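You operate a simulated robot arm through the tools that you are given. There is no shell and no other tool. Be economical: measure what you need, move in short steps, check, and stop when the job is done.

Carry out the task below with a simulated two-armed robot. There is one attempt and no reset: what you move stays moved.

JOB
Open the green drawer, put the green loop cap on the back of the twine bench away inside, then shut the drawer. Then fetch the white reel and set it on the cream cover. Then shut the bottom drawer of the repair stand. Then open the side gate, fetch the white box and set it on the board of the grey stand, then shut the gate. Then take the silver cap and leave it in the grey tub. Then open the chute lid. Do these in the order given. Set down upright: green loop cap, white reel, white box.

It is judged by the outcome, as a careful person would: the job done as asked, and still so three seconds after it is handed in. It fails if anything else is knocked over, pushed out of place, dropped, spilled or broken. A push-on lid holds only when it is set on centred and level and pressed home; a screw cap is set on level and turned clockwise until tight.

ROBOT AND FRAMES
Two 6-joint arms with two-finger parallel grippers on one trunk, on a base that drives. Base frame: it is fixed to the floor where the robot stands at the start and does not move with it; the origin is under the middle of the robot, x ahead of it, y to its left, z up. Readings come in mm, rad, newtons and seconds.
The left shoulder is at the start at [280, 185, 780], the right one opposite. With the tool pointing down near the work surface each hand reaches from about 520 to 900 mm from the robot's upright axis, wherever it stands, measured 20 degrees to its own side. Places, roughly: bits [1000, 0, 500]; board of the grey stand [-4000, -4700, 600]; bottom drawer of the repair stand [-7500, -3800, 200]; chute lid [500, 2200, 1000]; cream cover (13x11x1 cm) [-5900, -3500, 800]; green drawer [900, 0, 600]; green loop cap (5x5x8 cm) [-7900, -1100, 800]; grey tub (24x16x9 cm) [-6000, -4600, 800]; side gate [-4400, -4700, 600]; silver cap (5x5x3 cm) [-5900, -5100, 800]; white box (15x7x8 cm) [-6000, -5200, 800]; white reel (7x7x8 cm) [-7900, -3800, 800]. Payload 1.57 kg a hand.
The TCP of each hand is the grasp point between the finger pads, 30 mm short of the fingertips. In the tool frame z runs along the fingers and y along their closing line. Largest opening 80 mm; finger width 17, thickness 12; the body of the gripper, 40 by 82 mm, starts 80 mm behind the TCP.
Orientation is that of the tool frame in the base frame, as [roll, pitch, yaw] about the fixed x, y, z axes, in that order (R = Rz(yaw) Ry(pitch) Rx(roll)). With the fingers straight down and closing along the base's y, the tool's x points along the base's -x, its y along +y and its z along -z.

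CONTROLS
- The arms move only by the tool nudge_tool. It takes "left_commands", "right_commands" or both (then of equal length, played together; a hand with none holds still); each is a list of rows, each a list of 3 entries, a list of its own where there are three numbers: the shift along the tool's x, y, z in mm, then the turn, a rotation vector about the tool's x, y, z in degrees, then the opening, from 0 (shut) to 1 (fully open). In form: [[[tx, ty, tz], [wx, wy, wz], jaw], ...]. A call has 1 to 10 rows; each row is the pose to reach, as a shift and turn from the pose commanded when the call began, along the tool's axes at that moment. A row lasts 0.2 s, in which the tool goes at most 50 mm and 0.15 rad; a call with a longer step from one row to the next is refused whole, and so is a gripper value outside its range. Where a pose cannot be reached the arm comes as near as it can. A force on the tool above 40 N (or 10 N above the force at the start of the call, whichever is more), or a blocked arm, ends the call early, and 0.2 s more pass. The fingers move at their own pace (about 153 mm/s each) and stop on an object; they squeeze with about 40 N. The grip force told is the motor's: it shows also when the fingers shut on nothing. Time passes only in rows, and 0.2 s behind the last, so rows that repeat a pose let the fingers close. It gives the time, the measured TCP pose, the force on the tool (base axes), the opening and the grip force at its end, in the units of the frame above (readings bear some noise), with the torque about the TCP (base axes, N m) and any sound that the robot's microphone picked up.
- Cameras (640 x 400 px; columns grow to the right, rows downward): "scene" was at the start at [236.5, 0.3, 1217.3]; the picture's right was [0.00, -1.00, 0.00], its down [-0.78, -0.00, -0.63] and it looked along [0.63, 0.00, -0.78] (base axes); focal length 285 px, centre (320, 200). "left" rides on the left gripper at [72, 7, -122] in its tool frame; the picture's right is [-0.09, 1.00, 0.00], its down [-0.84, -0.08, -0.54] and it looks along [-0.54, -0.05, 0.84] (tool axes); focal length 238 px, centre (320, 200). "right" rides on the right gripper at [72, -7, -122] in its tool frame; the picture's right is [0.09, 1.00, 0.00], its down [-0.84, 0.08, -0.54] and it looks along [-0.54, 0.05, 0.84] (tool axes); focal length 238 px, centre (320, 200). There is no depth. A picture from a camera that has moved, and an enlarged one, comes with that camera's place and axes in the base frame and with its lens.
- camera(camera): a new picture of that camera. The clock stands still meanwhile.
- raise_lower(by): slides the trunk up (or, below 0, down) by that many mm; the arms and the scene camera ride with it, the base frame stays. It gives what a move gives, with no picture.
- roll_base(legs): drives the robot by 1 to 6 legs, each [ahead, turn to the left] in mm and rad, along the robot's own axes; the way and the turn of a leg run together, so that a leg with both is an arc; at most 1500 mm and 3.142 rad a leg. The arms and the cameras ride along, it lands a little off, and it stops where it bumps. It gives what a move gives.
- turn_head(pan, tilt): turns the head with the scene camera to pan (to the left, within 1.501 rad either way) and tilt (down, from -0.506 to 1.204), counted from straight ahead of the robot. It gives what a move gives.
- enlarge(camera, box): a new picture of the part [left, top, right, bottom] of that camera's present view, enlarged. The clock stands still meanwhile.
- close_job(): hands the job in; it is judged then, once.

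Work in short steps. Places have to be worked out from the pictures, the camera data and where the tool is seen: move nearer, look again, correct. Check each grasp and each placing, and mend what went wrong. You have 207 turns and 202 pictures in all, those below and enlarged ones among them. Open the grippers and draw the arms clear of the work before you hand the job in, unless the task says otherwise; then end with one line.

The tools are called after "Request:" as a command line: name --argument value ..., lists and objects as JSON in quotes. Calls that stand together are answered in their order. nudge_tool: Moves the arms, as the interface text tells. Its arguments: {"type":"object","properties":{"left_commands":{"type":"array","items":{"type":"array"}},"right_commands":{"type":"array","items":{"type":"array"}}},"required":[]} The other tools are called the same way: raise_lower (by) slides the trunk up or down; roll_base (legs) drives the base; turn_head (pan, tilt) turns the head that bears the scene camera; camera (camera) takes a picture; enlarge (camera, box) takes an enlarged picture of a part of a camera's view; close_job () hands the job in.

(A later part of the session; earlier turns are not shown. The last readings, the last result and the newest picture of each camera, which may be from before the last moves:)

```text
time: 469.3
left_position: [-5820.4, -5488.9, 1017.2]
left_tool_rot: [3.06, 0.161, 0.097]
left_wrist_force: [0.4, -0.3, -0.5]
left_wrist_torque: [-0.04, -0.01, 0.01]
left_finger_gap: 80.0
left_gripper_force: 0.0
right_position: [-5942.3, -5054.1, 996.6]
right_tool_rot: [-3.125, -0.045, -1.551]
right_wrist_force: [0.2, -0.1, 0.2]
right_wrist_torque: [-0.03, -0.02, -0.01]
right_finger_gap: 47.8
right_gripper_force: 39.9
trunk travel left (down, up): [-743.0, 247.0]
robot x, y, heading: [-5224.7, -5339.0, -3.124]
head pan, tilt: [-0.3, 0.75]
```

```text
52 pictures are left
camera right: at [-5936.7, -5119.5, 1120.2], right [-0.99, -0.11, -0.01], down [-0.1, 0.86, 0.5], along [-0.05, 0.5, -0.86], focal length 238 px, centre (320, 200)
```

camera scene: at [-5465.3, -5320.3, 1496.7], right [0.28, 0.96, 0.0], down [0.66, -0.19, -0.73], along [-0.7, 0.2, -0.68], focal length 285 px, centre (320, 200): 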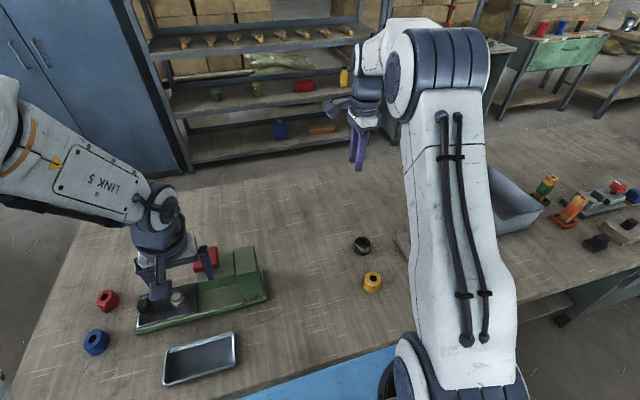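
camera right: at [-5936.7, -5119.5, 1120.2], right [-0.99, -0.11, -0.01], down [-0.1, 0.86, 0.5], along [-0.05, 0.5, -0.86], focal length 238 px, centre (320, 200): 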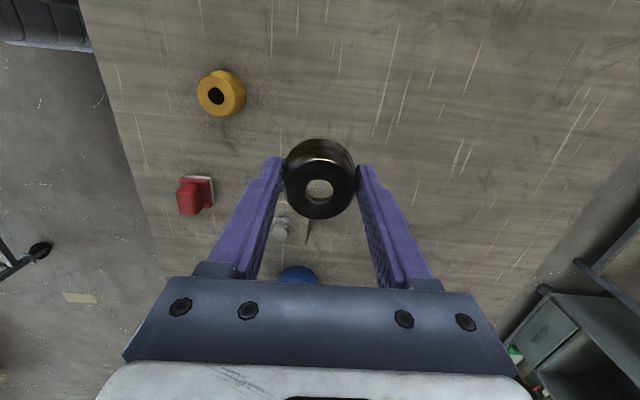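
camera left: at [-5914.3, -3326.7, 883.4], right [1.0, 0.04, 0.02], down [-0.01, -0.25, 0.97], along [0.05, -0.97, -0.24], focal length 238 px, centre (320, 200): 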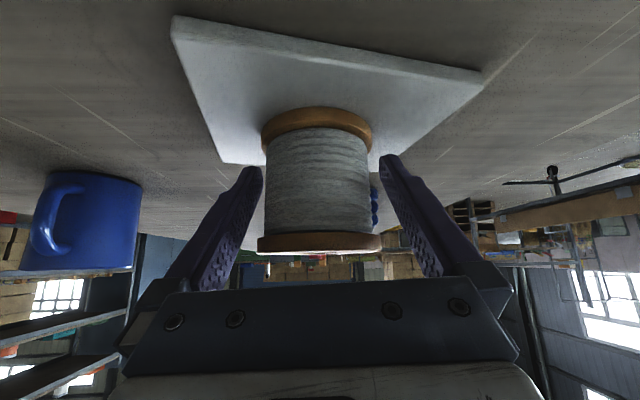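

The cap is held. I back off, shift 480 mm along the aisle and face the desk again in front of the tub.

Request:
roll_base --legs '[[-120, 0], [0, -1.57], [480, 0], [0, 1.555]]'

Request:
camera --camera "scene"

Request:
camera --camera "right"

```text
time: 480.6
left_position: [-5726.1, -4967.2, 1015.6]
left_tool_rot: [3.061, 0.161, 0.065]
left_wrist_force: [0.0, -0.3, -0.3]
left_wrist_torque: [0.04, 0.02, -0.03]
left_finger_gap: 79.8
left_gripper_force: 0.0
right_position: [-5834.1, -4528.7, 994.9]
right_tool_rot: [-3.126, -0.045, -1.586]
right_wrist_force: [-0.6, 0.2, -0.1]
right_wrist_torque: [0.0, 0.01, 0.01]
right_finger_gap: 47.7
right_gripper_force: 40.2
trunk travel left (down, up): [-743.0, 247.0]
robot x, y, heading: [-5124.0, -4839.4, 3.125]
head pan, tilt: [-0.3, 0.75]
```

```text
51 pictures are left
camera scene: at [-5365.9, -4811.3, 1496.7], right [0.31, 0.95, 0.0], down [0.65, -0.21, -0.73], along [-0.7, 0.23, -0.68], focal length 285 px, centre (320, 200)
```

scene: 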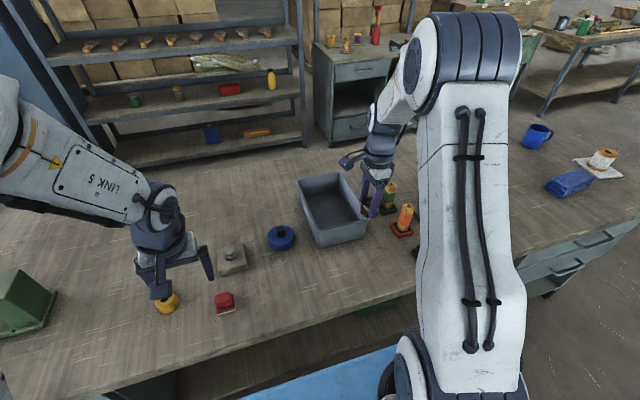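

```text
50 pictures are left
camera right: at [-5830.4, -4594.5, 1119.6], right [-1.0, -0.08, -0.01], down [-0.07, 0.86, 0.5], along [-0.03, 0.5, -0.86], focal length 238 px, centre (320, 200)
```

right: 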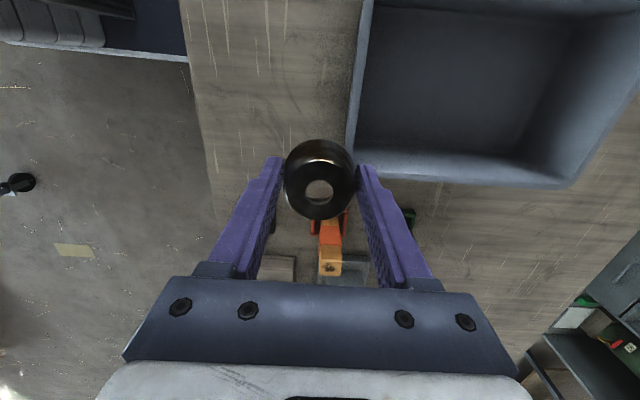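

Tub spans x −5868…−6116, y −4497…−4657. I drive 80 mm forward and move the cap over its middle (−5985, −4577).

Request:
roll_base --legs '[[80, 0]]'

Request:
nudge_tool --right_commands '[[[16, 24, 0], [0, 0, 0], 0.4], [[32, 48, 0], [0, 0, 0], 0.4], [[48, 72, 20], [0, 0, 0], 0.4], [[48, 72, 45], [0, 0, 0], 0.4], [[48, 72, 45], [0, 0, 0], 0.4]]'

Request:
camera --camera "right"

```text
time: 481.6
left_position: [-5804.2, -4966.7, 1017.1]
left_tool_rot: [3.061, 0.16, 0.066]
left_wrist_force: [0.1, 0.0, -0.2]
left_wrist_torque: [0.03, 0.05, 0.0]
left_finger_gap: 80.0
left_gripper_force: 0.2
right_position: [-5911.2, -4527.8, 994.2]
right_tool_rot: [-3.126, -0.045, -1.587]
right_wrist_force: [-0.4, -0.4, 0.0]
right_wrist_torque: [0.03, 0.01, 0.0]
right_finger_gap: 48.1
right_gripper_force: 39.9
trunk travel left (down, up): [-743.0, 247.0]
robot x, y, heading: [-5202.8, -4834.9, 3.129]
head pan, tilt: [-0.3, 0.75]
```

```text
time: 482.8
left_position: [-5805.0, -4966.5, 1016.0]
left_tool_rot: [3.063, 0.157, 0.064]
left_wrist_force: [-0.1, 0.6, 0.5]
left_wrist_torque: [-0.02, -0.01, 0.02]
left_finger_gap: 79.9
left_gripper_force: 0.0
right_position: [-5983.9, -4578.8, 950.2]
right_tool_rot: [-3.126, -0.046, -1.586]
right_wrist_force: [0.1, 0.0, -0.7]
right_wrist_torque: [0.03, 0.03, 0.01]
right_finger_gap: 48.2
right_gripper_force: 39.9
trunk travel left (down, up): [-743.0, 247.0]
robot x, y, heading: [-5205.8, -4838.2, 3.132]
head pan, tilt: [-0.3, 0.75]
```

```text
49 pictures are left
camera right: at [-5979.6, -4645.5, 1074.2], right [-1.0, -0.08, -0.01], down [-0.07, 0.86, 0.5], along [-0.03, 0.5, -0.86], focal length 238 px, centre (320, 200)
```

right: 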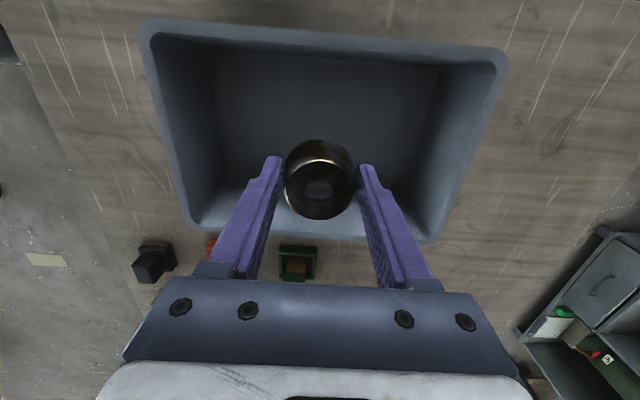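

Centred over the tub. I lower 98 mm and then a few mm more to touch the floor.

Request:
nudge_tool --right_commands '[[[0, 0, 30], [0, 0, 0], 0.4], [[0, 0, 60], [0, 0, 0], 0.4], [[0, 0, 85], [0, 0, 0], 0.4], [[0, 0, 98], [0, 0, 0], 0.4], [[0, 0, 103], [0, 0, 0], 0.4], [[0, 0, 106], [0, 0, 0], 0.4]]'

Request:
camera --camera "right"

```text
time: 484.2
left_position: [-5804.6, -4967.1, 1017.4]
left_tool_rot: [3.06, 0.161, 0.065]
left_wrist_force: [-0.5, 0.4, 0.6]
left_wrist_torque: [-0.03, -0.01, 0.0]
left_finger_gap: 80.1
left_gripper_force: 0.0
right_position: [-5981.9, -4583.0, 845.7]
right_tool_rot: [-3.125, -0.044, -1.585]
right_wrist_force: [-0.7, -0.2, -0.2]
right_wrist_torque: [0.03, 0.02, 0.03]
right_finger_gap: 48.2
right_gripper_force: 40.2
trunk travel left (down, up): [-743.0, 247.0]
robot x, y, heading: [-5204.2, -4837.8, 3.131]
head pan, tilt: [-0.3, 0.75]
```

```text
48 pictures are left
camera right: at [-5979.0, -4649.7, 970.5], right [-1.0, -0.08, -0.01], down [-0.07, 0.86, 0.5], along [-0.03, 0.5, -0.86], focal length 238 px, centre (320, 200)
```

right: 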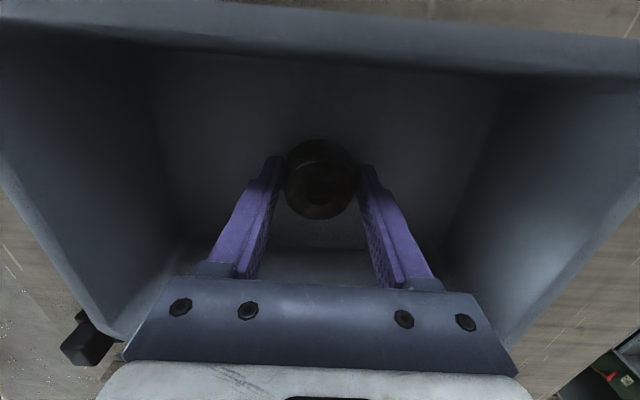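

Inside the tub, about 5–8 mm above the floor. I lower slowly to touch, then open.

Request:
nudge_tool --right_commands '[[[0, 0, 2], [0, 0, 0], 0.4], [[0, 0, 4], [0, 0, 0], 0.4], [[0, 0, 6], [0, 0, 0], 0.4]]'

Request:
nudge_tool --right_commands '[[[0, 0, 0], [0, 0, 0], 0.8], [[0, 0, 0], [0, 0, 0], 0.8], [[0, 0, -30], [0, 0, 0], 0.8], [[0, 0, -70], [0, 0, 0], 0.8], [[0, 0, -115], [0, 0, 0], 0.8], [[0, 0, -160], [0, 0, 0], 0.8]]'

Request:
camera --camera "right"

```text
time: 485.0
left_position: [-5804.0, -4966.3, 1017.0]
left_tool_rot: [3.061, 0.161, 0.065]
left_wrist_force: [0.2, 0.2, -0.5]
left_wrist_torque: [-0.01, -0.04, 0.01]
left_finger_gap: 79.9
left_gripper_force: 0.0
right_position: [-5981.9, -4582.8, 839.9]
right_tool_rot: [-3.129, -0.045, -1.588]
right_wrist_force: [1.9, 0.4, 2.4]
right_wrist_torque: [0.01, 0.02, -0.03]
right_finger_gap: 48.3
right_gripper_force: 39.8
trunk travel left (down, up): [-743.0, 247.0]
robot x, y, heading: [-5206.7, -4836.0, 3.127]
head pan, tilt: [-0.3, 0.75]
```

```text
time: 486.4
left_position: [-5804.3, -4967.7, 1016.1]
left_tool_rot: [3.062, 0.158, 0.064]
left_wrist_force: [0.8, -0.7, 0.0]
left_wrist_torque: [0.03, -0.01, -0.03]
left_finger_gap: 80.2
left_gripper_force: 0.1
right_position: [-5982.9, -4575.6, 998.1]
right_tool_rot: [-3.126, -0.043, -1.586]
right_wrist_force: [1.1, -0.5, -0.1]
right_wrist_torque: [0.0, 0.01, 0.01]
right_finger_gap: 63.7
right_gripper_force: 0.0
trunk travel left (down, up): [-743.0, 247.0]
robot x, y, heading: [-5207.2, -4837.4, 3.128]
head pan, tilt: [-0.3, 0.75]
```

```text
47 pictures are left
camera right: at [-5980.2, -4641.3, 1123.2], right [-1.0, -0.08, -0.01], down [-0.07, 0.86, 0.5], along [-0.03, 0.5, -0.87], focal length 238 px, centre (320, 200)
```

right: 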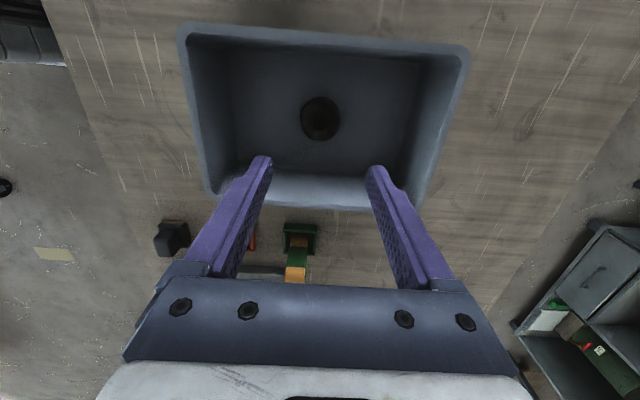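

The silver cap lies in the tub. Last is the chute lid, back in the start area; I drive out of the aisle and around the west side of the sack.

Request:
roll_base --legs '[[-100, 0], [0, -1.557], [1400, 0], [420, 0], [0, 0.9], [940, 0]]'

Request:
turn_head --pan -0.8 --tilt 0.35

Request:
camera --camera "scene"

```text
time: 506.9
left_position: [-6336.2, -2179.5, 1016.8]
left_tool_rot: [3.061, 0.161, -0.604]
left_wrist_force: [-0.1, 0.2, -0.8]
left_wrist_torque: [0.0, -0.05, 0.0]
left_finger_gap: 80.1
left_gripper_force: 0.0
right_position: [-6232.5, -1760.1, 997.7]
right_tool_rot: [-3.125, -0.045, -2.253]
right_wrist_force: [-0.3, 0.6, -0.1]
right_wrist_torque: [-0.01, 0.02, -0.02]
right_finger_gap: 64.4
right_gripper_force: 0.1
trunk travel left (down, up): [-743.0, 247.0]
robot x, y, heading: [-5783.8, -2449.0, 2.461]
head pan, tilt: [-0.3, 0.75]
```

```text
time: 507.8
left_position: [-6335.4, -2179.1, 1015.9]
left_tool_rot: [3.06, 0.162, -0.604]
left_wrist_force: [0.0, 0.1, 0.4]
left_wrist_torque: [0.05, 0.05, 0.01]
left_finger_gap: 80.2
left_gripper_force: 0.1
right_position: [-6233.7, -1760.0, 998.5]
right_tool_rot: [-3.126, -0.046, -2.256]
right_wrist_force: [-0.4, 0.3, 0.1]
right_wrist_torque: [0.02, 0.01, 0.01]
right_finger_gap: 64.1
right_gripper_force: 0.2
trunk travel left (down, up): [-743.0, 247.0]
robot x, y, heading: [-5784.8, -2449.4, 2.462]
head pan, tilt: [-0.799, 0.351]
```

```text
46 pictures are left
camera scene: at [-5917.6, -2255.4, 1532.3], right [1.0, 0.09, 0.0], down [0.03, -0.34, -0.94], along [-0.09, 0.94, -0.34], focal length 285 px, centre (320, 200)
```

scene: 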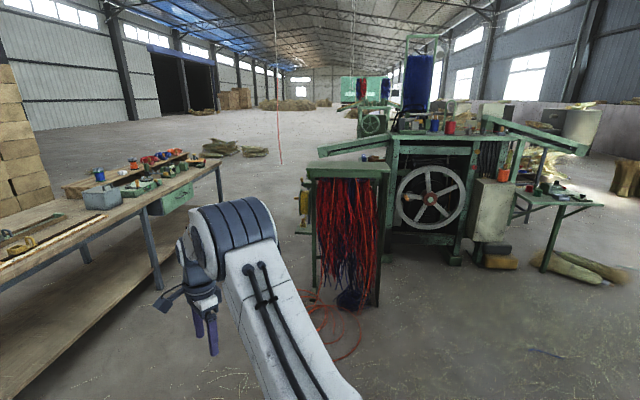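

Way is clear. I go on around the sack to the east–west corridor.

Request:
roll_base --legs '[[0, -1.13], [1180, 0], [0, -1.2], [1110, 0], [0, 0.16], [1300, 0]]'

Request:
turn_head --pan 0.1 --tilt 0.3

Request:
camera --camera "scene"

```text
time: 532.0
left_position: [-2493.0, -713.6, 1017.0]
left_tool_rot: [3.062, 0.161, -2.848]
left_wrist_force: [0.1, 0.5, 0.4]
left_wrist_torque: [-0.01, -0.03, 0.01]
left_finger_gap: 79.9
left_gripper_force: 0.0
right_position: [-2229.7, -1052.7, 998.9]
right_tool_rot: [-3.125, -0.044, 1.786]
right_wrist_force: [0.2, -0.2, -0.3]
right_wrist_torque: [-0.02, -0.03, 0.0]
right_finger_gap: 64.0
right_gripper_force: 0.1
trunk travel left (down, up): [-743.0, 247.0]
robot x, y, heading: [-3051.4, -975.6, 0.217]
head pan, tilt: [-0.799, 0.351]
```

```text
time: 533.2
left_position: [-2494.0, -711.6, 1016.2]
left_tool_rot: [3.062, 0.161, -2.849]
left_wrist_force: [-0.1, 0.6, -0.8]
left_wrist_torque: [-0.02, 0.01, -0.02]
left_finger_gap: 80.0
left_gripper_force: 0.1
right_position: [-2230.0, -1052.5, 999.1]
right_tool_rot: [-3.128, -0.046, 1.787]
right_wrist_force: [0.2, 0.6, 0.3]
right_wrist_torque: [-0.02, -0.01, -0.01]
right_finger_gap: 64.0
right_gripper_force: 0.1
trunk travel left (down, up): [-743.0, 247.0]
robot x, y, heading: [-3045.6, -975.6, 0.216]
head pan, tilt: [0.099, 0.3]
```

```text
45 pictures are left
camera scene: at [-2802.1, -910.1, 1537.1], right [0.31, -0.95, 0.0], down [-0.28, -0.09, -0.96], along [0.91, 0.3, -0.3], focal length 285 px, centre (320, 200)
```

scene: 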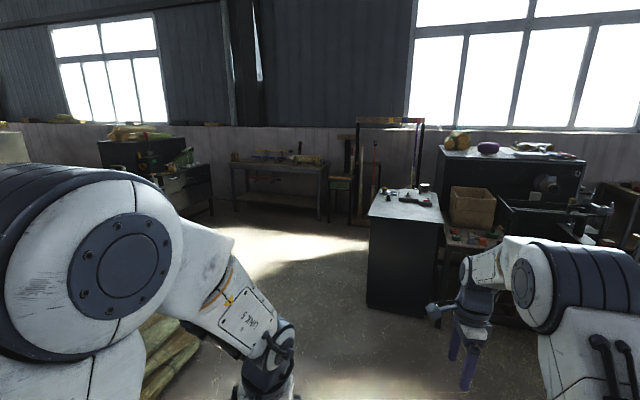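

Request:
enlarge --camera "scene" --box '[90, 110, 250, 220]'

```text
3.64 times, centred on (170, 165) of scene
camera zoom: at [-2802.1, -910.1, 1537.1], right [0.31, -0.95, 0.0], down [-0.28, -0.09, -0.96], along [0.91, 0.3, -0.3], focal length 1035 px, centre (866, 327)
```

zoom: 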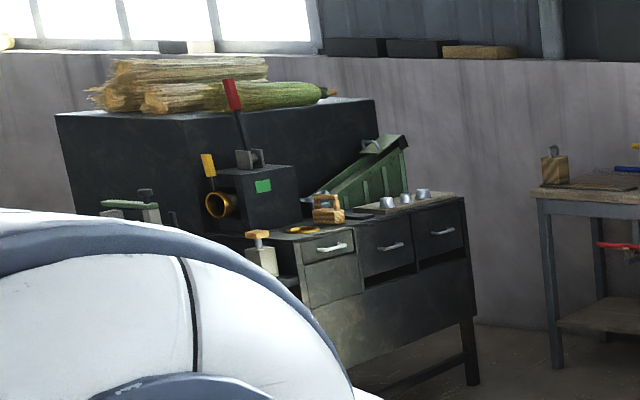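

The chute (green sloped box) stands on the black bench at about (450, 2150); the bench's front faces −y at y≈1900. I drive to (−900, 100) and on toward it.

Request:
roll_base --legs '[[0, 0.248], [1200, 0], [1200, 0], [0, 0.3], [900, 0]]'

Request:
turn_head --pan 0.2 --tilt 0.45

Request:
camera --camera "scene"

```text
time: 550.9
left_position: [54.0, 1169.8, 1016.7]
left_tool_rot: [3.062, 0.162, -2.297]
left_wrist_force: [-0.3, -0.1, 0.0]
left_wrist_torque: [-0.01, -0.02, 0.03]
left_finger_gap: 79.9
left_gripper_force: 0.1
right_position: [456.9, 1018.4, 998.0]
right_tool_rot: [-3.126, -0.045, 2.336]
right_wrist_force: [-0.2, 0.4, -0.4]
right_wrist_torque: [0.01, 0.0, 0.01]
right_finger_gap: 64.0
right_gripper_force: 0.0
trunk travel left (down, up): [-743.0, 247.0]
robot x, y, heading: [-282.6, 659.0, 0.766]
head pan, tilt: [0.099, 0.3]
```

```text
time: 551.6
left_position: [54.6, 1170.5, 1015.7]
left_tool_rot: [3.06, 0.159, -2.297]
left_wrist_force: [0.2, 0.3, -0.3]
left_wrist_torque: [0.0, -0.01, 0.01]
left_finger_gap: 79.9
left_gripper_force: 0.0
right_position: [456.6, 1016.8, 998.8]
right_tool_rot: [-3.126, -0.045, 2.336]
right_wrist_force: [0.2, -0.6, -0.4]
right_wrist_torque: [0.02, 0.0, -0.03]
right_finger_gap: 64.0
right_gripper_force: 0.1
trunk travel left (down, up): [-743.0, 247.0]
robot x, y, heading: [-280.2, 658.3, 0.765]
head pan, tilt: [0.201, 0.45]
```

```text
43 pictures are left
camera scene: at [-113.6, 843.4, 1523.2], right [0.82, -0.57, 0.0], down [-0.25, -0.36, -0.9], along [0.51, 0.74, -0.43], focal length 285 px, centre (320, 200)
```

scene: 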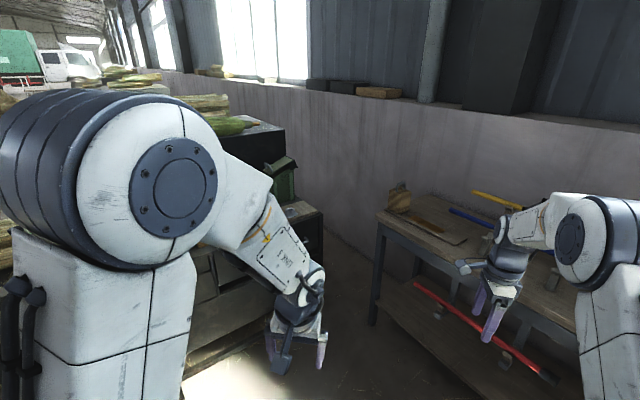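

I retract the right hand, then drive to about (200, 1000) and turn to face the black bench.

Request:
nudge_tool --right_commands '[[[0, -45, -10], [0, 0, 0], 0.5], [[0, -90, -20], [0, 0, 0], 0.5], [[0, -135, -30], [0, 0, 0], 0.3], [[0, -175, -40], [0, 0, 0], 0]]'

Request:
roll_base --legs '[[0, -0.14], [540, 0], [0, 0.93]]'

Request:
turn_head --pan -0.1 --tilt 0.5

Request:
camera --camera "scene"

```text
time: 552.6
left_position: [54.8, 1170.7, 1016.2]
left_tool_rot: [3.063, 0.159, -2.297]
left_wrist_force: [1.1, 0.6, 0.0]
left_wrist_torque: [-0.01, 0.0, 0.0]
left_finger_gap: 80.0
left_gripper_force: 0.0
right_position: [334.8, 895.7, 1041.7]
right_tool_rot: [-3.124, -0.044, 2.338]
right_wrist_force: [0.3, 0.2, -1.1]
right_wrist_torque: [-0.03, 0.0, -0.04]
right_finger_gap: 0.0
right_gripper_force: 21.9
trunk travel left (down, up): [-743.0, 247.0]
robot x, y, heading: [-281.5, 656.6, 0.767]
head pan, tilt: [0.201, 0.45]
```

```text
time: 558.6
left_position: [23.2, 1565.6, 1015.9]
left_tool_rot: [3.061, 0.158, -1.517]
left_wrist_force: [-0.3, 0.3, 0.3]
left_wrist_torque: [0.01, 0.0, 0.02]
left_finger_gap: 80.1
left_gripper_force: 0.1
right_position: [417.8, 1568.8, 1041.3]
right_tool_rot: [-3.126, -0.045, 3.116]
right_wrist_force: [-0.1, 0.4, 0.0]
right_wrist_torque: [0.02, 0.01, -0.03]
right_finger_gap: 0.1
right_gripper_force: 21.3
trunk travel left (down, up): [-743.0, 247.0]
robot x, y, heading: [145.1, 966.0, 1.544]
head pan, tilt: [0.201, 0.45]
```

```text
time: 559.4
left_position: [24.3, 1566.3, 1016.1]
left_tool_rot: [3.061, 0.159, -1.519]
left_wrist_force: [-0.3, -0.6, 0.0]
left_wrist_torque: [0.01, 0.01, -0.01]
left_finger_gap: 79.9
left_gripper_force: 0.1
right_position: [416.6, 1568.4, 1040.7]
right_tool_rot: [-3.127, -0.045, 3.117]
right_wrist_force: [0.3, -0.4, 0.2]
right_wrist_torque: [0.01, 0.0, -0.02]
right_finger_gap: 0.3
right_gripper_force: 21.3
trunk travel left (down, up): [-743.0, 247.0]
robot x, y, heading: [147.4, 964.2, 1.549]
head pan, tilt: [-0.099, 0.499]
```

```text
42 pictures are left
camera scene: at [161.6, 1216.0, 1518.7], right [0.99, -0.12, 0.0], down [-0.06, -0.48, -0.88], along [0.11, 0.87, -0.48], focal length 285 px, centre (320, 200)
```

scene: 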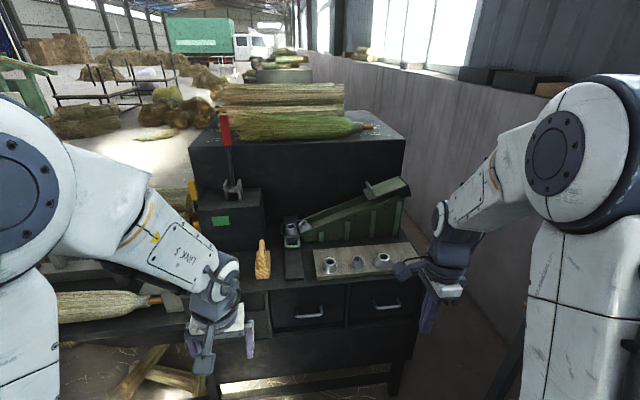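

Request:
enlarge --camera "scene" --box '[270, 150, 430, 290]'

```text
2.86 times, centred on (350, 220) of scene
camera zoom: at [161.6, 1216.0, 1518.7], right [0.99, -0.12, 0.0], down [-0.06, -0.48, -0.88], along [0.11, 0.87, -0.48], focal length 813 px, centre (234, 143)
```

zoom: 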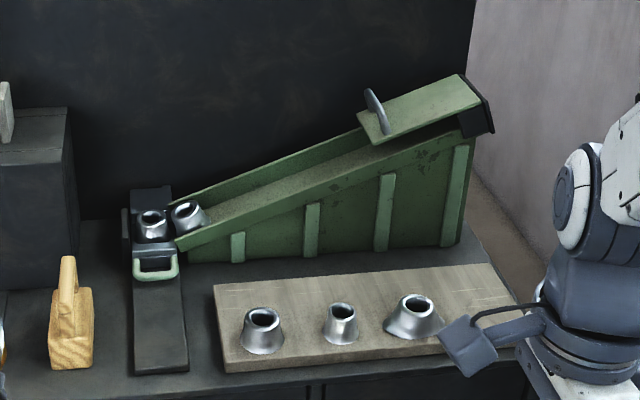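

The lid is a plate at the top right of the chute, hinged at its right end (≈(625, 2210, 1035)), with a loop handle at its left end (≈(482, 2215, 1040)). I raise the trunk and turn the right hand so it closes along x.

Request:
raise_lower --by 150

Request:
nudge_tool --right_commands '[[[0, 0, 0], [0, 0, -8.5], 0.2], [[0, 0, 0], [0, 0, -17], 0.6], [[0, 0, 0], [0, 0, -25.5], 1], [[0, 0, 0], [0, 0, -34], 1], [[0, 0, 0], [0, 0, -42.5], 1], [[0, 0, 0], [0, 0, -51], 1], [[0, 0, 0], [0, 0, -59.5], 1], [[0, 0, 0], [0, 0, -68], 1], [[0, 0, 0], [0, 0, -76.5], 1], [[0, 0, 0], [0, 0, -85], 1]]'

Request:
roll_base --legs '[[0, -0.233], [480, 0], [0, 0.25]]'

Request:
camera --camera "right"

Request:
camera --camera "scene"

```text
time: 561.2
left_position: [24.1, 1566.7, 1166.0]
left_tool_rot: [3.06, 0.159, -1.517]
left_wrist_force: [-0.1, -0.1, 0.4]
left_wrist_torque: [0.0, -0.02, 0.02]
left_finger_gap: 80.2
left_gripper_force: 0.1
right_position: [416.0, 1568.9, 1190.5]
right_tool_rot: [-3.127, -0.046, 3.114]
right_wrist_force: [0.3, -0.1, 0.5]
right_wrist_torque: [0.02, 0.0, 0.03]
right_finger_gap: 0.1
right_gripper_force: 20.9
trunk travel left (down, up): [-893.0, 97.0]
robot x, y, heading: [144.8, 964.4, 1.545]
head pan, tilt: [-0.099, 0.499]
```

```text
time: 563.4
left_position: [26.2, 1566.3, 1166.4]
left_tool_rot: [3.061, 0.159, -1.519]
left_wrist_force: [-0.2, -0.1, -0.9]
left_wrist_torque: [-0.01, -0.01, 0.0]
left_finger_gap: 79.9
left_gripper_force: 0.0
right_position: [417.0, 1567.7, 1190.8]
right_tool_rot: [3.095, -0.019, -1.68]
right_wrist_force: [-0.2, 0.3, 0.2]
right_wrist_torque: [-0.04, -0.01, -0.03]
right_finger_gap: 80.3
right_gripper_force: 0.0
trunk travel left (down, up): [-893.0, 97.0]
robot x, y, heading: [143.9, 965.2, 1.539]
head pan, tilt: [-0.099, 0.499]
```

```text
time: 567.9
left_position: [137.6, 2022.4, 1166.4]
left_tool_rot: [3.062, 0.161, -1.502]
left_wrist_force: [0.8, 1.3, 0.1]
left_wrist_torque: [0.01, 0.02, -0.03]
left_finger_gap: 80.0
left_gripper_force: 0.1
right_position: [527.2, 2029.3, 1191.2]
right_tool_rot: [3.096, -0.02, -1.668]
right_wrist_force: [0.9, -0.1, -0.4]
right_wrist_torque: [0.02, 0.01, -0.01]
right_finger_gap: 80.0
right_gripper_force: 0.1
trunk travel left (down, up): [-893.0, 97.0]
robot x, y, heading: [267.6, 1419.2, 1.56]
head pan, tilt: [-0.099, 0.499]
```

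```text
40 pictures are left
camera right: at [533.2, 1958.7, 1313.6], right [-1.0, 0.01, 0.05], down [0.03, 0.85, 0.53], along [-0.04, 0.53, -0.85], focal length 238 px, centre (320, 200)
```

right: 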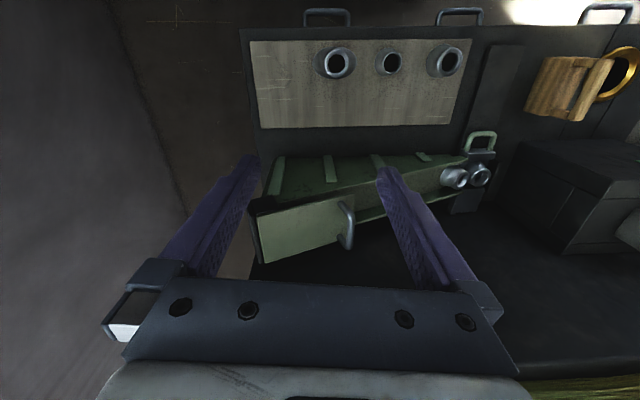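

```text
39 pictures are left
camera scene: at [278.4, 1673.3, 1668.7], right [0.99, -0.11, 0.0], down [-0.05, -0.48, -0.88], along [0.09, 0.87, -0.48], focal length 285 px, centre (320, 200)
```

scene: 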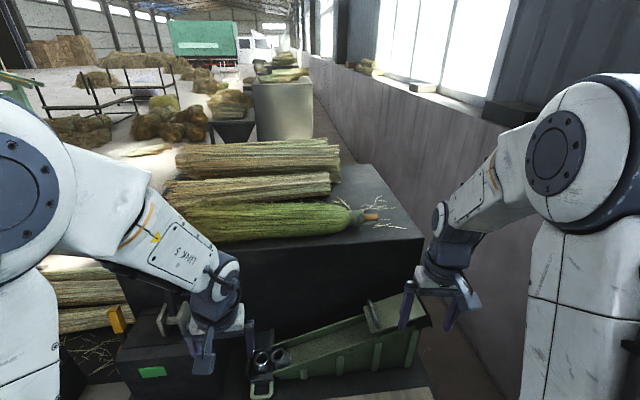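

Request:
enlarge --camera "scene" --box '[300, 260, 480, 400]'

Request:
enlarge --camera "right" --box '[240, 140, 420, 280]'

```text
2.86 times, centred on (390, 330) of scene
camera zoom: at [278.4, 1673.3, 1668.7], right [0.99, -0.11, 0.0], down [-0.05, -0.48, -0.88], along [0.09, 0.87, -0.48], focal length 813 px, centre (120, -171)
```

zoom: 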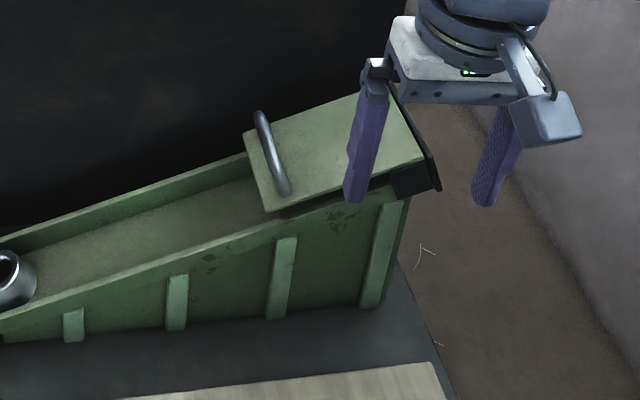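

```text
2.86 times, centred on (330, 210) of right
camera zoom: at [533.2, 1958.7, 1313.6], right [-1.0, 0.01, 0.05], down [0.03, 0.85, 0.53], along [-0.04, 0.53, -0.85], focal length 681 px, centre (291, 171)
```

zoom: 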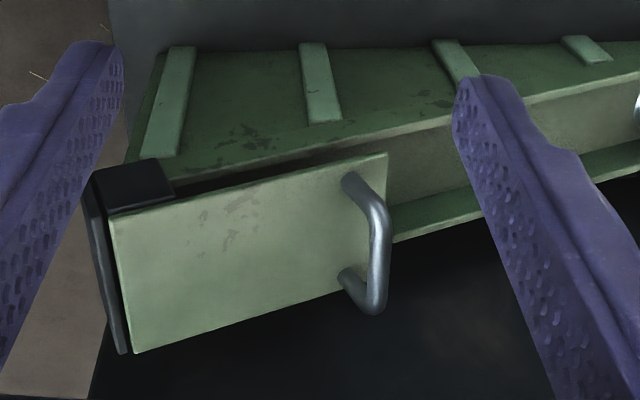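

Triangulated: handle bar at x≈476, y 2146–2227, z≈1030; hinge at ≈(605, 1046). I move the right hand above the bar, squaring the yaw.

Request:
nudge_tool --right_commands '[[[-38, 16, 0], [0, 0, -2], 0.6], [[-76, 33, 0], [0, 0, -4], 0.6], [[-114, 50, 10], [0, 0, -5.5], 0.6], [[-152, 66, 30], [0, 0, -5.5], 0.6], [[-152, 66, 75], [0, 0, -5.5], 0.6], [[-152, 66, 75], [0, 0, -5.5], 0.6]]'

Request:
camera --camera "right"

Request:
enlarge --camera "scene" --box '[300, 260, 480, 400]'

```text
time: 569.3
left_position: [135.7, 2021.7, 1165.1]
left_tool_rot: [3.061, 0.159, -1.502]
left_wrist_force: [-0.4, -0.2, 0.3]
left_wrist_torque: [-0.04, 0.0, 0.04]
left_finger_gap: 80.0
left_gripper_force: 0.0
right_position: [472.4, 2183.3, 1118.4]
right_tool_rot: [3.097, -0.015, -1.573]
right_wrist_force: [0.4, 0.9, 0.3]
right_wrist_torque: [0.0, -0.01, 0.03]
right_finger_gap: 48.1
right_gripper_force: 0.0
trunk travel left (down, up): [-893.0, 97.0]
robot x, y, heading: [268.9, 1422.7, 1.562]
head pan, tilt: [-0.099, 0.499]
```

```text
36 pictures are left
camera right: at [485.0, 2114.3, 1239.7], right [-0.99, -0.09, 0.05], down [-0.05, 0.84, 0.53], along [-0.09, 0.53, -0.84], focal length 238 px, centre (320, 200)
```

right: 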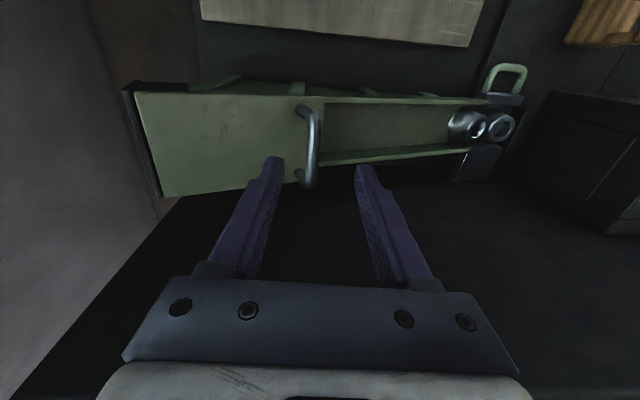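

```text
2.86 times, centred on (390, 330) of scene
camera zoom: at [278.4, 1673.5, 1668.6], right [0.99, -0.11, 0.0], down [-0.05, -0.48, -0.88], along [0.09, 0.87, -0.48], focal length 813 px, centre (120, -171)
```

zoom: 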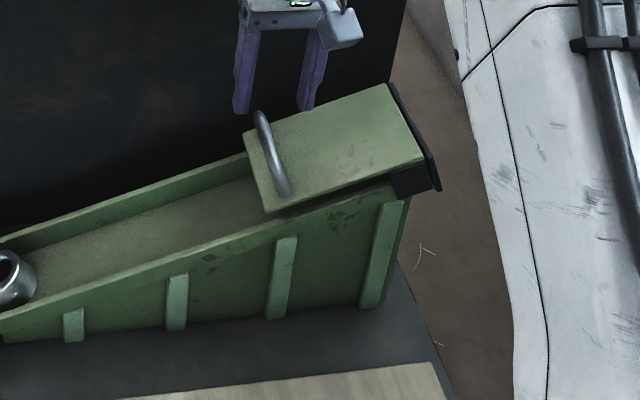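

Bar is ~4.5 mm off my line; I correct, narrow the fingers to 28 mm and descend 66 mm.

Request:
nudge_tool --right_commands '[[[0, -4.5, 0], [0, 0, 0], 0.35], [[0, -4.5, 25], [0, 0, 0], 0.35], [[0, -4.5, 48], [0, 0, 0], 0.35], [[0, -4.5, 66], [0, 0, 0], 0.35], [[0, -4.5, 66], [0, 0, 0], 0.35]]'

Request:
camera --camera "right"

```text
time: 570.5
left_position: [135.4, 2022.2, 1165.5]
left_tool_rot: [3.061, 0.159, -1.503]
left_wrist_force: [0.3, -0.1, 0.0]
left_wrist_torque: [-0.01, 0.01, -0.01]
left_finger_gap: 79.9
left_gripper_force: 0.0
right_position: [475.5, 2185.2, 1052.1]
right_tool_rot: [3.095, -0.016, -1.573]
right_wrist_force: [-0.4, -0.7, -0.2]
right_wrist_torque: [0.0, -0.02, -0.01]
right_finger_gap: 28.0
right_gripper_force: 0.0
trunk travel left (down, up): [-893.0, 97.0]
robot x, y, heading: [267.2, 1419.3, 1.566]
head pan, tilt: [-0.099, 0.499]
```

```text
34 pictures are left
camera right: at [487.6, 2116.1, 1172.5], right [-0.99, -0.09, 0.05], down [-0.05, 0.84, 0.53], along [-0.09, 0.53, -0.85], focal length 238 px, centre (320, 200)
```

right: 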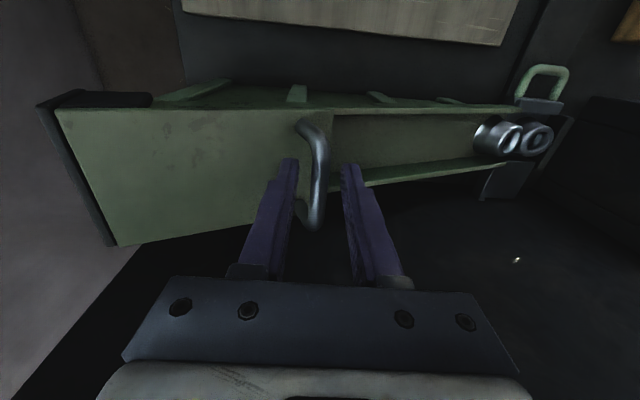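

The bar lies between the fingers. I close and read the gap.

Request:
nudge_tool --right_commands '[[[0, 0, 4], [0, 0, 0], 0.35], [[0, 0, 4], [0, 0, 0], 0], [[0, 0, 4], [0, 0, 0], 0], [[0, 0, 4], [0, 0, 0], 0]]'

```text
time: 571.5
left_position: [134.8, 2021.0, 1166.3]
left_tool_rot: [3.061, 0.162, -1.503]
left_wrist_force: [0.7, -0.8, -0.7]
left_wrist_torque: [0.01, 0.04, -0.01]
left_finger_gap: 79.8
left_gripper_force: 0.1
right_position: [476.2, 2186.3, 1047.7]
right_tool_rot: [3.098, -0.013, -1.573]
right_wrist_force: [-1.3, -0.1, 0.8]
right_wrist_torque: [-0.01, 0.0, 0.15]
right_finger_gap: 11.6
right_gripper_force: 28.7
trunk travel left (down, up): [-893.0, 97.0]
robot x, y, heading: [268.3, 1422.6, 1.562]
head pan, tilt: [-0.099, 0.499]
```

The bar is gripped (11.6 mm). I lift along the arc about the hinge, first ~40°.

Request:
nudge_tool --right_commands '[[[0, 0.5, -11], [0, 0, 0], 0], [[0, 0.9, -22], [0, 0, 0], 0], [[0, 0, -34], [0, 0, 0], 0], [[0, -1.8, -45], [0, 0, 0], 0], [[0, -4.5, -56], [0, 0, 0], 0], [[0, -8.5, -66.7], [0, 0, 0], 0], [[0, -13, -77], [0, 0, 0], 0], [[0, -18.8, -87], [0, 0, 0], 0]]'

Request:
enlarge --camera "scene" --box '[300, 230, 500, 400]'

```text
time: 573.3
left_position: [134.2, 2021.0, 1166.9]
left_tool_rot: [3.063, 0.162, -1.502]
left_wrist_force: [-0.2, 0.7, -0.5]
left_wrist_torque: [-0.02, -0.01, 0.03]
left_finger_gap: 79.8
left_gripper_force: 0.0
right_position: [495.6, 2185.7, 1132.8]
right_tool_rot: [3.095, -0.015, -1.573]
right_wrist_force: [-18.6, -7.3, 9.9]
right_wrist_torque: [-0.07, 0.45, 0.04]
right_finger_gap: 11.9
right_gripper_force: 29.6
trunk travel left (down, up): [-893.0, 97.0]
robot x, y, heading: [266.2, 1422.1, 1.561]
head pan, tilt: [-0.099, 0.499]
```

```text
2.35 times, centred on (400, 315) of scene
camera zoom: at [276.7, 1672.3, 1669.0], right [0.99, -0.11, 0.0], down [-0.05, -0.48, -0.88], along [0.09, 0.87, -0.48], focal length 670 px, centre (132, -71)
```

zoom: 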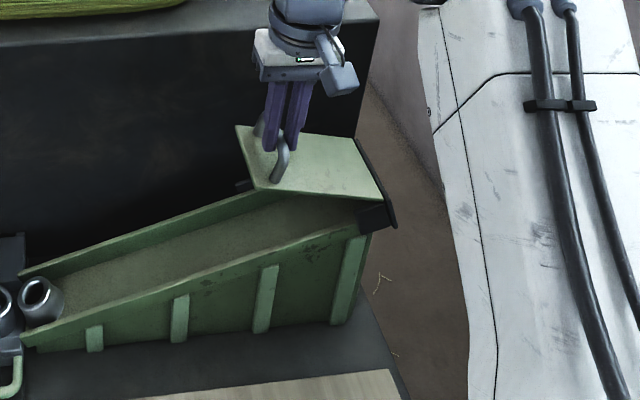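

It lifts. The −x force suggests a slightly larger radius; I continue along R≈137 about (613, 1048).

Request:
nudge_tool --right_commands '[[[0, -4, -12], [0, 0, 0], 0], [[0, -10.5, -23], [0, 0, 0], 0], [[0, -20, -34], [0, 0, 0], 0], [[0, -31, -43], [0, 0, 0], 0], [[0, -43, -51], [0, 0, 0], 0], [[0, -56, -58], [0, 0, 0], 0]]'

Request:
enlarge --camera "scene" --box '[300, 230, 500, 400]'

```text
time: 574.7
left_position: [137.1, 2020.5, 1166.0]
left_tool_rot: [3.061, 0.162, -1.502]
left_wrist_force: [0.7, -0.5, -0.3]
left_wrist_torque: [-0.01, 0.0, 0.02]
left_finger_gap: 80.0
left_gripper_force: 0.1
right_position: [559.3, 2186.6, 1189.4]
right_tool_rot: [3.097, -0.015, -1.574]
right_wrist_force: [0.1, -5.2, -2.4]
right_wrist_torque: [0.1, 0.13, 0.12]
right_finger_gap: 11.9
right_gripper_force: 29.0
trunk travel left (down, up): [-893.0, 97.0]
robot x, y, heading: [268.7, 1421.1, 1.558]
head pan, tilt: [-0.099, 0.499]
```

```text
2.35 times, centred on (400, 315) of scene
camera zoom: at [278.3, 1673.0, 1668.7], right [0.99, -0.11, 0.0], down [-0.05, -0.48, -0.88], along [0.09, 0.87, -0.48], focal length 670 px, centre (132, -71)
```

zoom: 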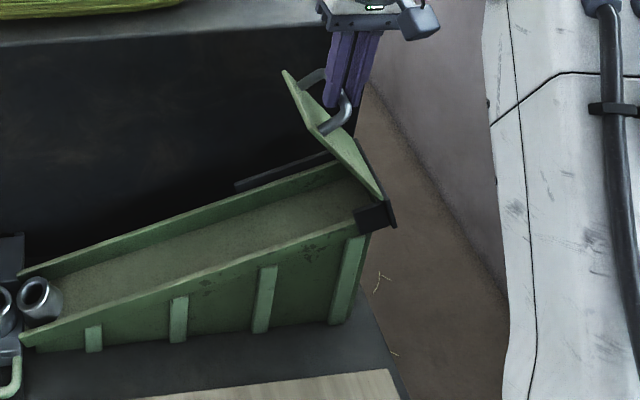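

Forces are small now; the lid is ~60° up. I continue over the top to past vertical.

Request:
nudge_tool --right_commands '[[[0, -13, -6], [0, 0, 0], 0], [[0, -27, -10], [0, 0, 0], 0], [[0, -41, -13], [0, 0, 0], 0], [[0, -55, -14], [0, 0, 0], 0], [[0, -70, -14], [0, 0, 0], 0], [[0, -84, -12], [0, 0, 0], 0]]'

Request:
enlarge --camera "scene" --box '[300, 230, 500, 400]'

```text
time: 576.1
left_position: [134.8, 2020.6, 1166.3]
left_tool_rot: [3.061, 0.162, -1.5]
left_wrist_force: [0.8, 0.1, 0.7]
left_wrist_torque: [0.03, 0.01, 0.03]
left_finger_gap: 80.0
left_gripper_force: 0.0
right_position: [627.0, 2187.1, 1198.9]
right_tool_rot: [3.078, -0.021, -1.566]
right_wrist_force: [-15.3, -3.5, 9.4]
right_wrist_torque: [-0.42, 0.43, -0.03]
right_finger_gap: 11.5
right_gripper_force: 29.0
trunk travel left (down, up): [-893.0, 97.0]
robot x, y, heading: [273.3, 1420.3, 1.568]
head pan, tilt: [-0.099, 0.499]
stopped in row 6 (right hand): the force on the tool passed its limit at 45 N (the readings are from after the stop); the commanded pose is now the measured one
```

```text
2.35 times, centred on (400, 315) of scene
camera zoom: at [276.2, 1672.4, 1669.0], right [0.99, -0.1, 0.0], down [-0.05, -0.48, -0.88], along [0.09, 0.87, -0.48], focal length 670 px, centre (132, -71)
```

zoom: 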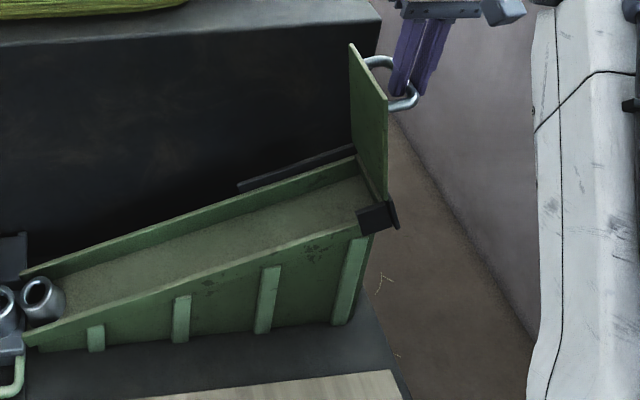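

The lid is about vertical. I try to go a bit further over (right and slightly down) to see whether that is its stop.

Request:
nudge_tool --right_commands '[[[0, -5, 3], [0, 0, 0], 0], [[0, -11, 7], [0, 0, 0], 0], [[0, -17, 11], [0, 0, 0], 0], [[0, -23, 16], [0, 0, 0], 0]]'

Request:
enlarge --camera "scene" --box '[300, 230, 500, 400]'

```text
time: 576.6
left_position: [131.9, 2019.4, 1165.8]
left_tool_rot: [3.061, 0.16, -1.499]
left_wrist_force: [0.0, 0.3, 0.5]
left_wrist_torque: [-0.04, 0.0, 0.02]
left_finger_gap: 80.0
left_gripper_force: 0.0
right_position: [627.4, 2187.4, 1197.8]
right_tool_rot: [3.07, -0.02, -1.561]
right_wrist_force: [-9.9, -6.3, 13.0]
right_wrist_torque: [-0.74, 0.25, -0.03]
right_finger_gap: 11.5
right_gripper_force: 29.7
trunk travel left (down, up): [-893.0, 97.0]
robot x, y, heading: [270.5, 1421.7, 1.564]
head pan, tilt: [-0.099, 0.499]
stopped in row 2 (right hand): the force on the tool passed its limit at 43 N (the readings are from after the stop); the commanded pose is now the measured one
```

```text
2.35 times, centred on (400, 315) of scene
camera zoom: at [276.2, 1672.0, 1668.9], right [0.99, -0.1, 0.0], down [-0.05, -0.48, -0.88], along [0.09, 0.87, -0.48], focal length 670 px, centre (132, -71)
```

zoom: 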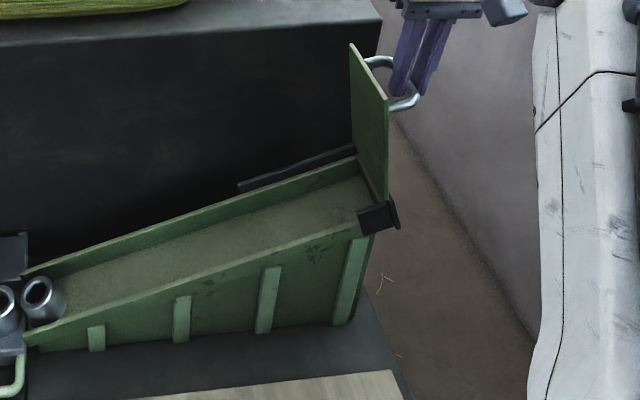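

The residual force points up as well as left, so part of it may be my arc running too low. I try again moving right with a slightly higher path.

Request:
nudge_tool --right_commands '[[[0, 0, -6], [0, 0, 0], 0], [[0, -5, -7], [0, 0, 0], 0], [[0, -10, -7], [0, 0, 0], 0], [[0, -15, -7], [0, 0, 0], 0], [[0, -21, -6], [0, 0, 0], 0], [[0, -27, -5], [0, 0, 0], 0]]'

Request:
enlarge --camera "scene" --box '[340, 200, 460, 340]'

```text
time: 577.3
left_position: [132.6, 2021.0, 1165.7]
left_tool_rot: [3.06, 0.158, -1.497]
left_wrist_force: [0.6, 0.3, -0.2]
left_wrist_torque: [-0.03, -0.02, 0.0]
left_finger_gap: 79.8
left_gripper_force: 0.0
right_position: [625.7, 2188.2, 1199.0]
right_tool_rot: [3.055, -0.031, -1.557]
right_wrist_force: [-8.9, -1.8, -1.5]
right_wrist_torque: [0.71, 0.24, -0.18]
right_finger_gap: 11.6
right_gripper_force: 29.2
trunk travel left (down, up): [-893.0, 97.0]
robot x, y, heading: [268.1, 1420.9, 1.571]
head pan, tilt: [-0.099, 0.499]
stopped in row 3 (right hand): the force on the tool passed its limit at 46 N (the readings are from after the stop); the commanded pose is now the measured one
```

```text
2.86 times, centred on (400, 270) of scene
camera zoom: at [276.1, 1673.1, 1668.9], right [0.99, -0.1, 0.0], down [-0.05, -0.48, -0.88], along [0.09, 0.87, -0.48], focal length 813 px, centre (91, 0)
```

zoom: 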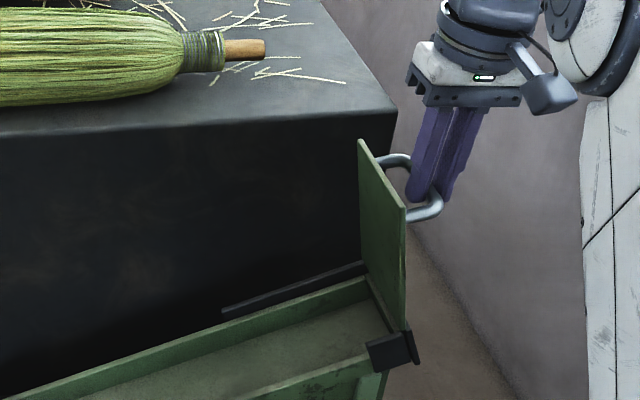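

This seems to be the lid's own stop, though it still leans a few degrees to the closing side. I loosen the fingers to 24 mm (the left finger still guards the bar) and see whether the lid stays.

Request:
nudge_tool --right_commands '[[[0, 0, 0], [0, 0, 0], 0.15], [[0, 0, 0], [0, 0, 0], 0.3], [[0, 0, 0], [0, 0, 0], 0.3], [[0, 6, 0], [0, 0, 0], 0.3], [[0, 6, 0], [0, 0, 0], 0.3]]'

Request:
enlarge --camera "scene" --box '[340, 200, 460, 340]'

Request:
camera --camera "right"

```text
time: 578.5
left_position: [133.2, 2020.7, 1166.1]
left_tool_rot: [3.06, 0.161, -1.497]
left_wrist_force: [0.0, 0.9, -0.9]
left_wrist_torque: [0.02, -0.02, 0.0]
left_finger_gap: 80.1
left_gripper_force: 0.0
right_position: [623.5, 2189.9, 1199.0]
right_tool_rot: [3.06, -0.029, -1.561]
right_wrist_force: [0.6, -0.5, 0.1]
right_wrist_torque: [-0.01, 0.02, -0.02]
right_finger_gap: 23.8
right_gripper_force: 0.0
trunk travel left (down, up): [-893.0, 97.0]
robot x, y, heading: [264.8, 1424.8, 1.569]
head pan, tilt: [-0.099, 0.499]
```

```text
2.86 times, centred on (400, 270) of scene
camera zoom: at [276.4, 1673.3, 1668.7], right [0.99, -0.1, 0.0], down [-0.05, -0.48, -0.88], along [0.09, 0.87, -0.48], focal length 813 px, centre (91, 0)
```

zoom: 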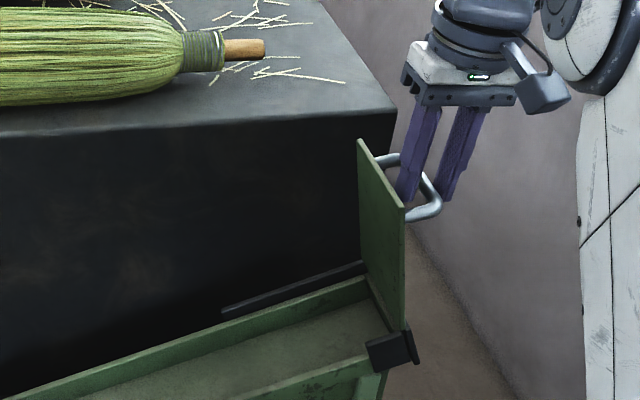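

```text
27 pictures are left
camera right: at [640.0, 2120.9, 1321.0], right [-0.99, -0.1, 0.09], down [-0.04, 0.85, 0.52], along [-0.13, 0.51, -0.85], focal length 238 px, centre (320, 200)
```

right: 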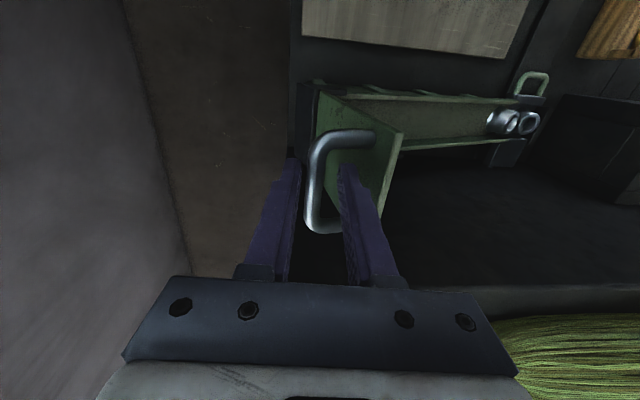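

The lid holds by itself (no contact force, unchanged pose). I lift the hand straight off and check again.

Request:
nudge_tool --right_commands '[[[0, 0, -15], [0, 0, 0], 0.3], [[0, 0, -35], [0, 0, 0], 0.3], [[0, 0, -60], [0, 0, 0], 0.3], [[0, 0, -85], [0, 0, 0], 0.3], [[30, 0, -90], [0, 0, 0], 0.3], [[70, 0, -90], [0, 0, 0], 0.6], [[110, 0, -90], [0, 0, 0], 1], [[110, 0, -90], [0, 0, 0], 1]]'

Request:
enlarge --camera "scene" --box '[300, 200, 480, 400]'

```text
time: 580.3
left_position: [132.1, 2020.8, 1166.7]
left_tool_rot: [3.059, 0.162, -1.498]
left_wrist_force: [0.0, -0.1, 0.4]
left_wrist_torque: [-0.01, 0.01, -0.01]
left_finger_gap: 80.0
left_gripper_force: 0.0
right_position: [633.1, 2080.9, 1292.0]
right_tool_rot: [3.059, -0.03, -1.56]
right_wrist_force: [-0.2, -0.5, 0.4]
right_wrist_torque: [0.01, -0.03, -0.01]
right_finger_gap: 80.0
right_gripper_force: 0.2
trunk travel left (down, up): [-893.0, 97.0]
robot x, y, heading: [270.0, 1421.5, 1.572]
head pan, tilt: [-0.099, 0.499]
```

```text
2.00 times, centred on (390, 300) of scene
camera zoom: at [276.4, 1672.9, 1668.7], right [0.99, -0.1, 0.0], down [-0.05, -0.48, -0.88], along [0.09, 0.87, -0.48], focal length 569 px, centre (180, 0)
```

zoom: 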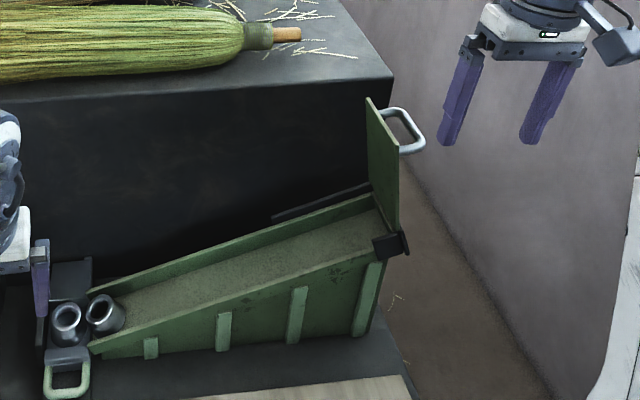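

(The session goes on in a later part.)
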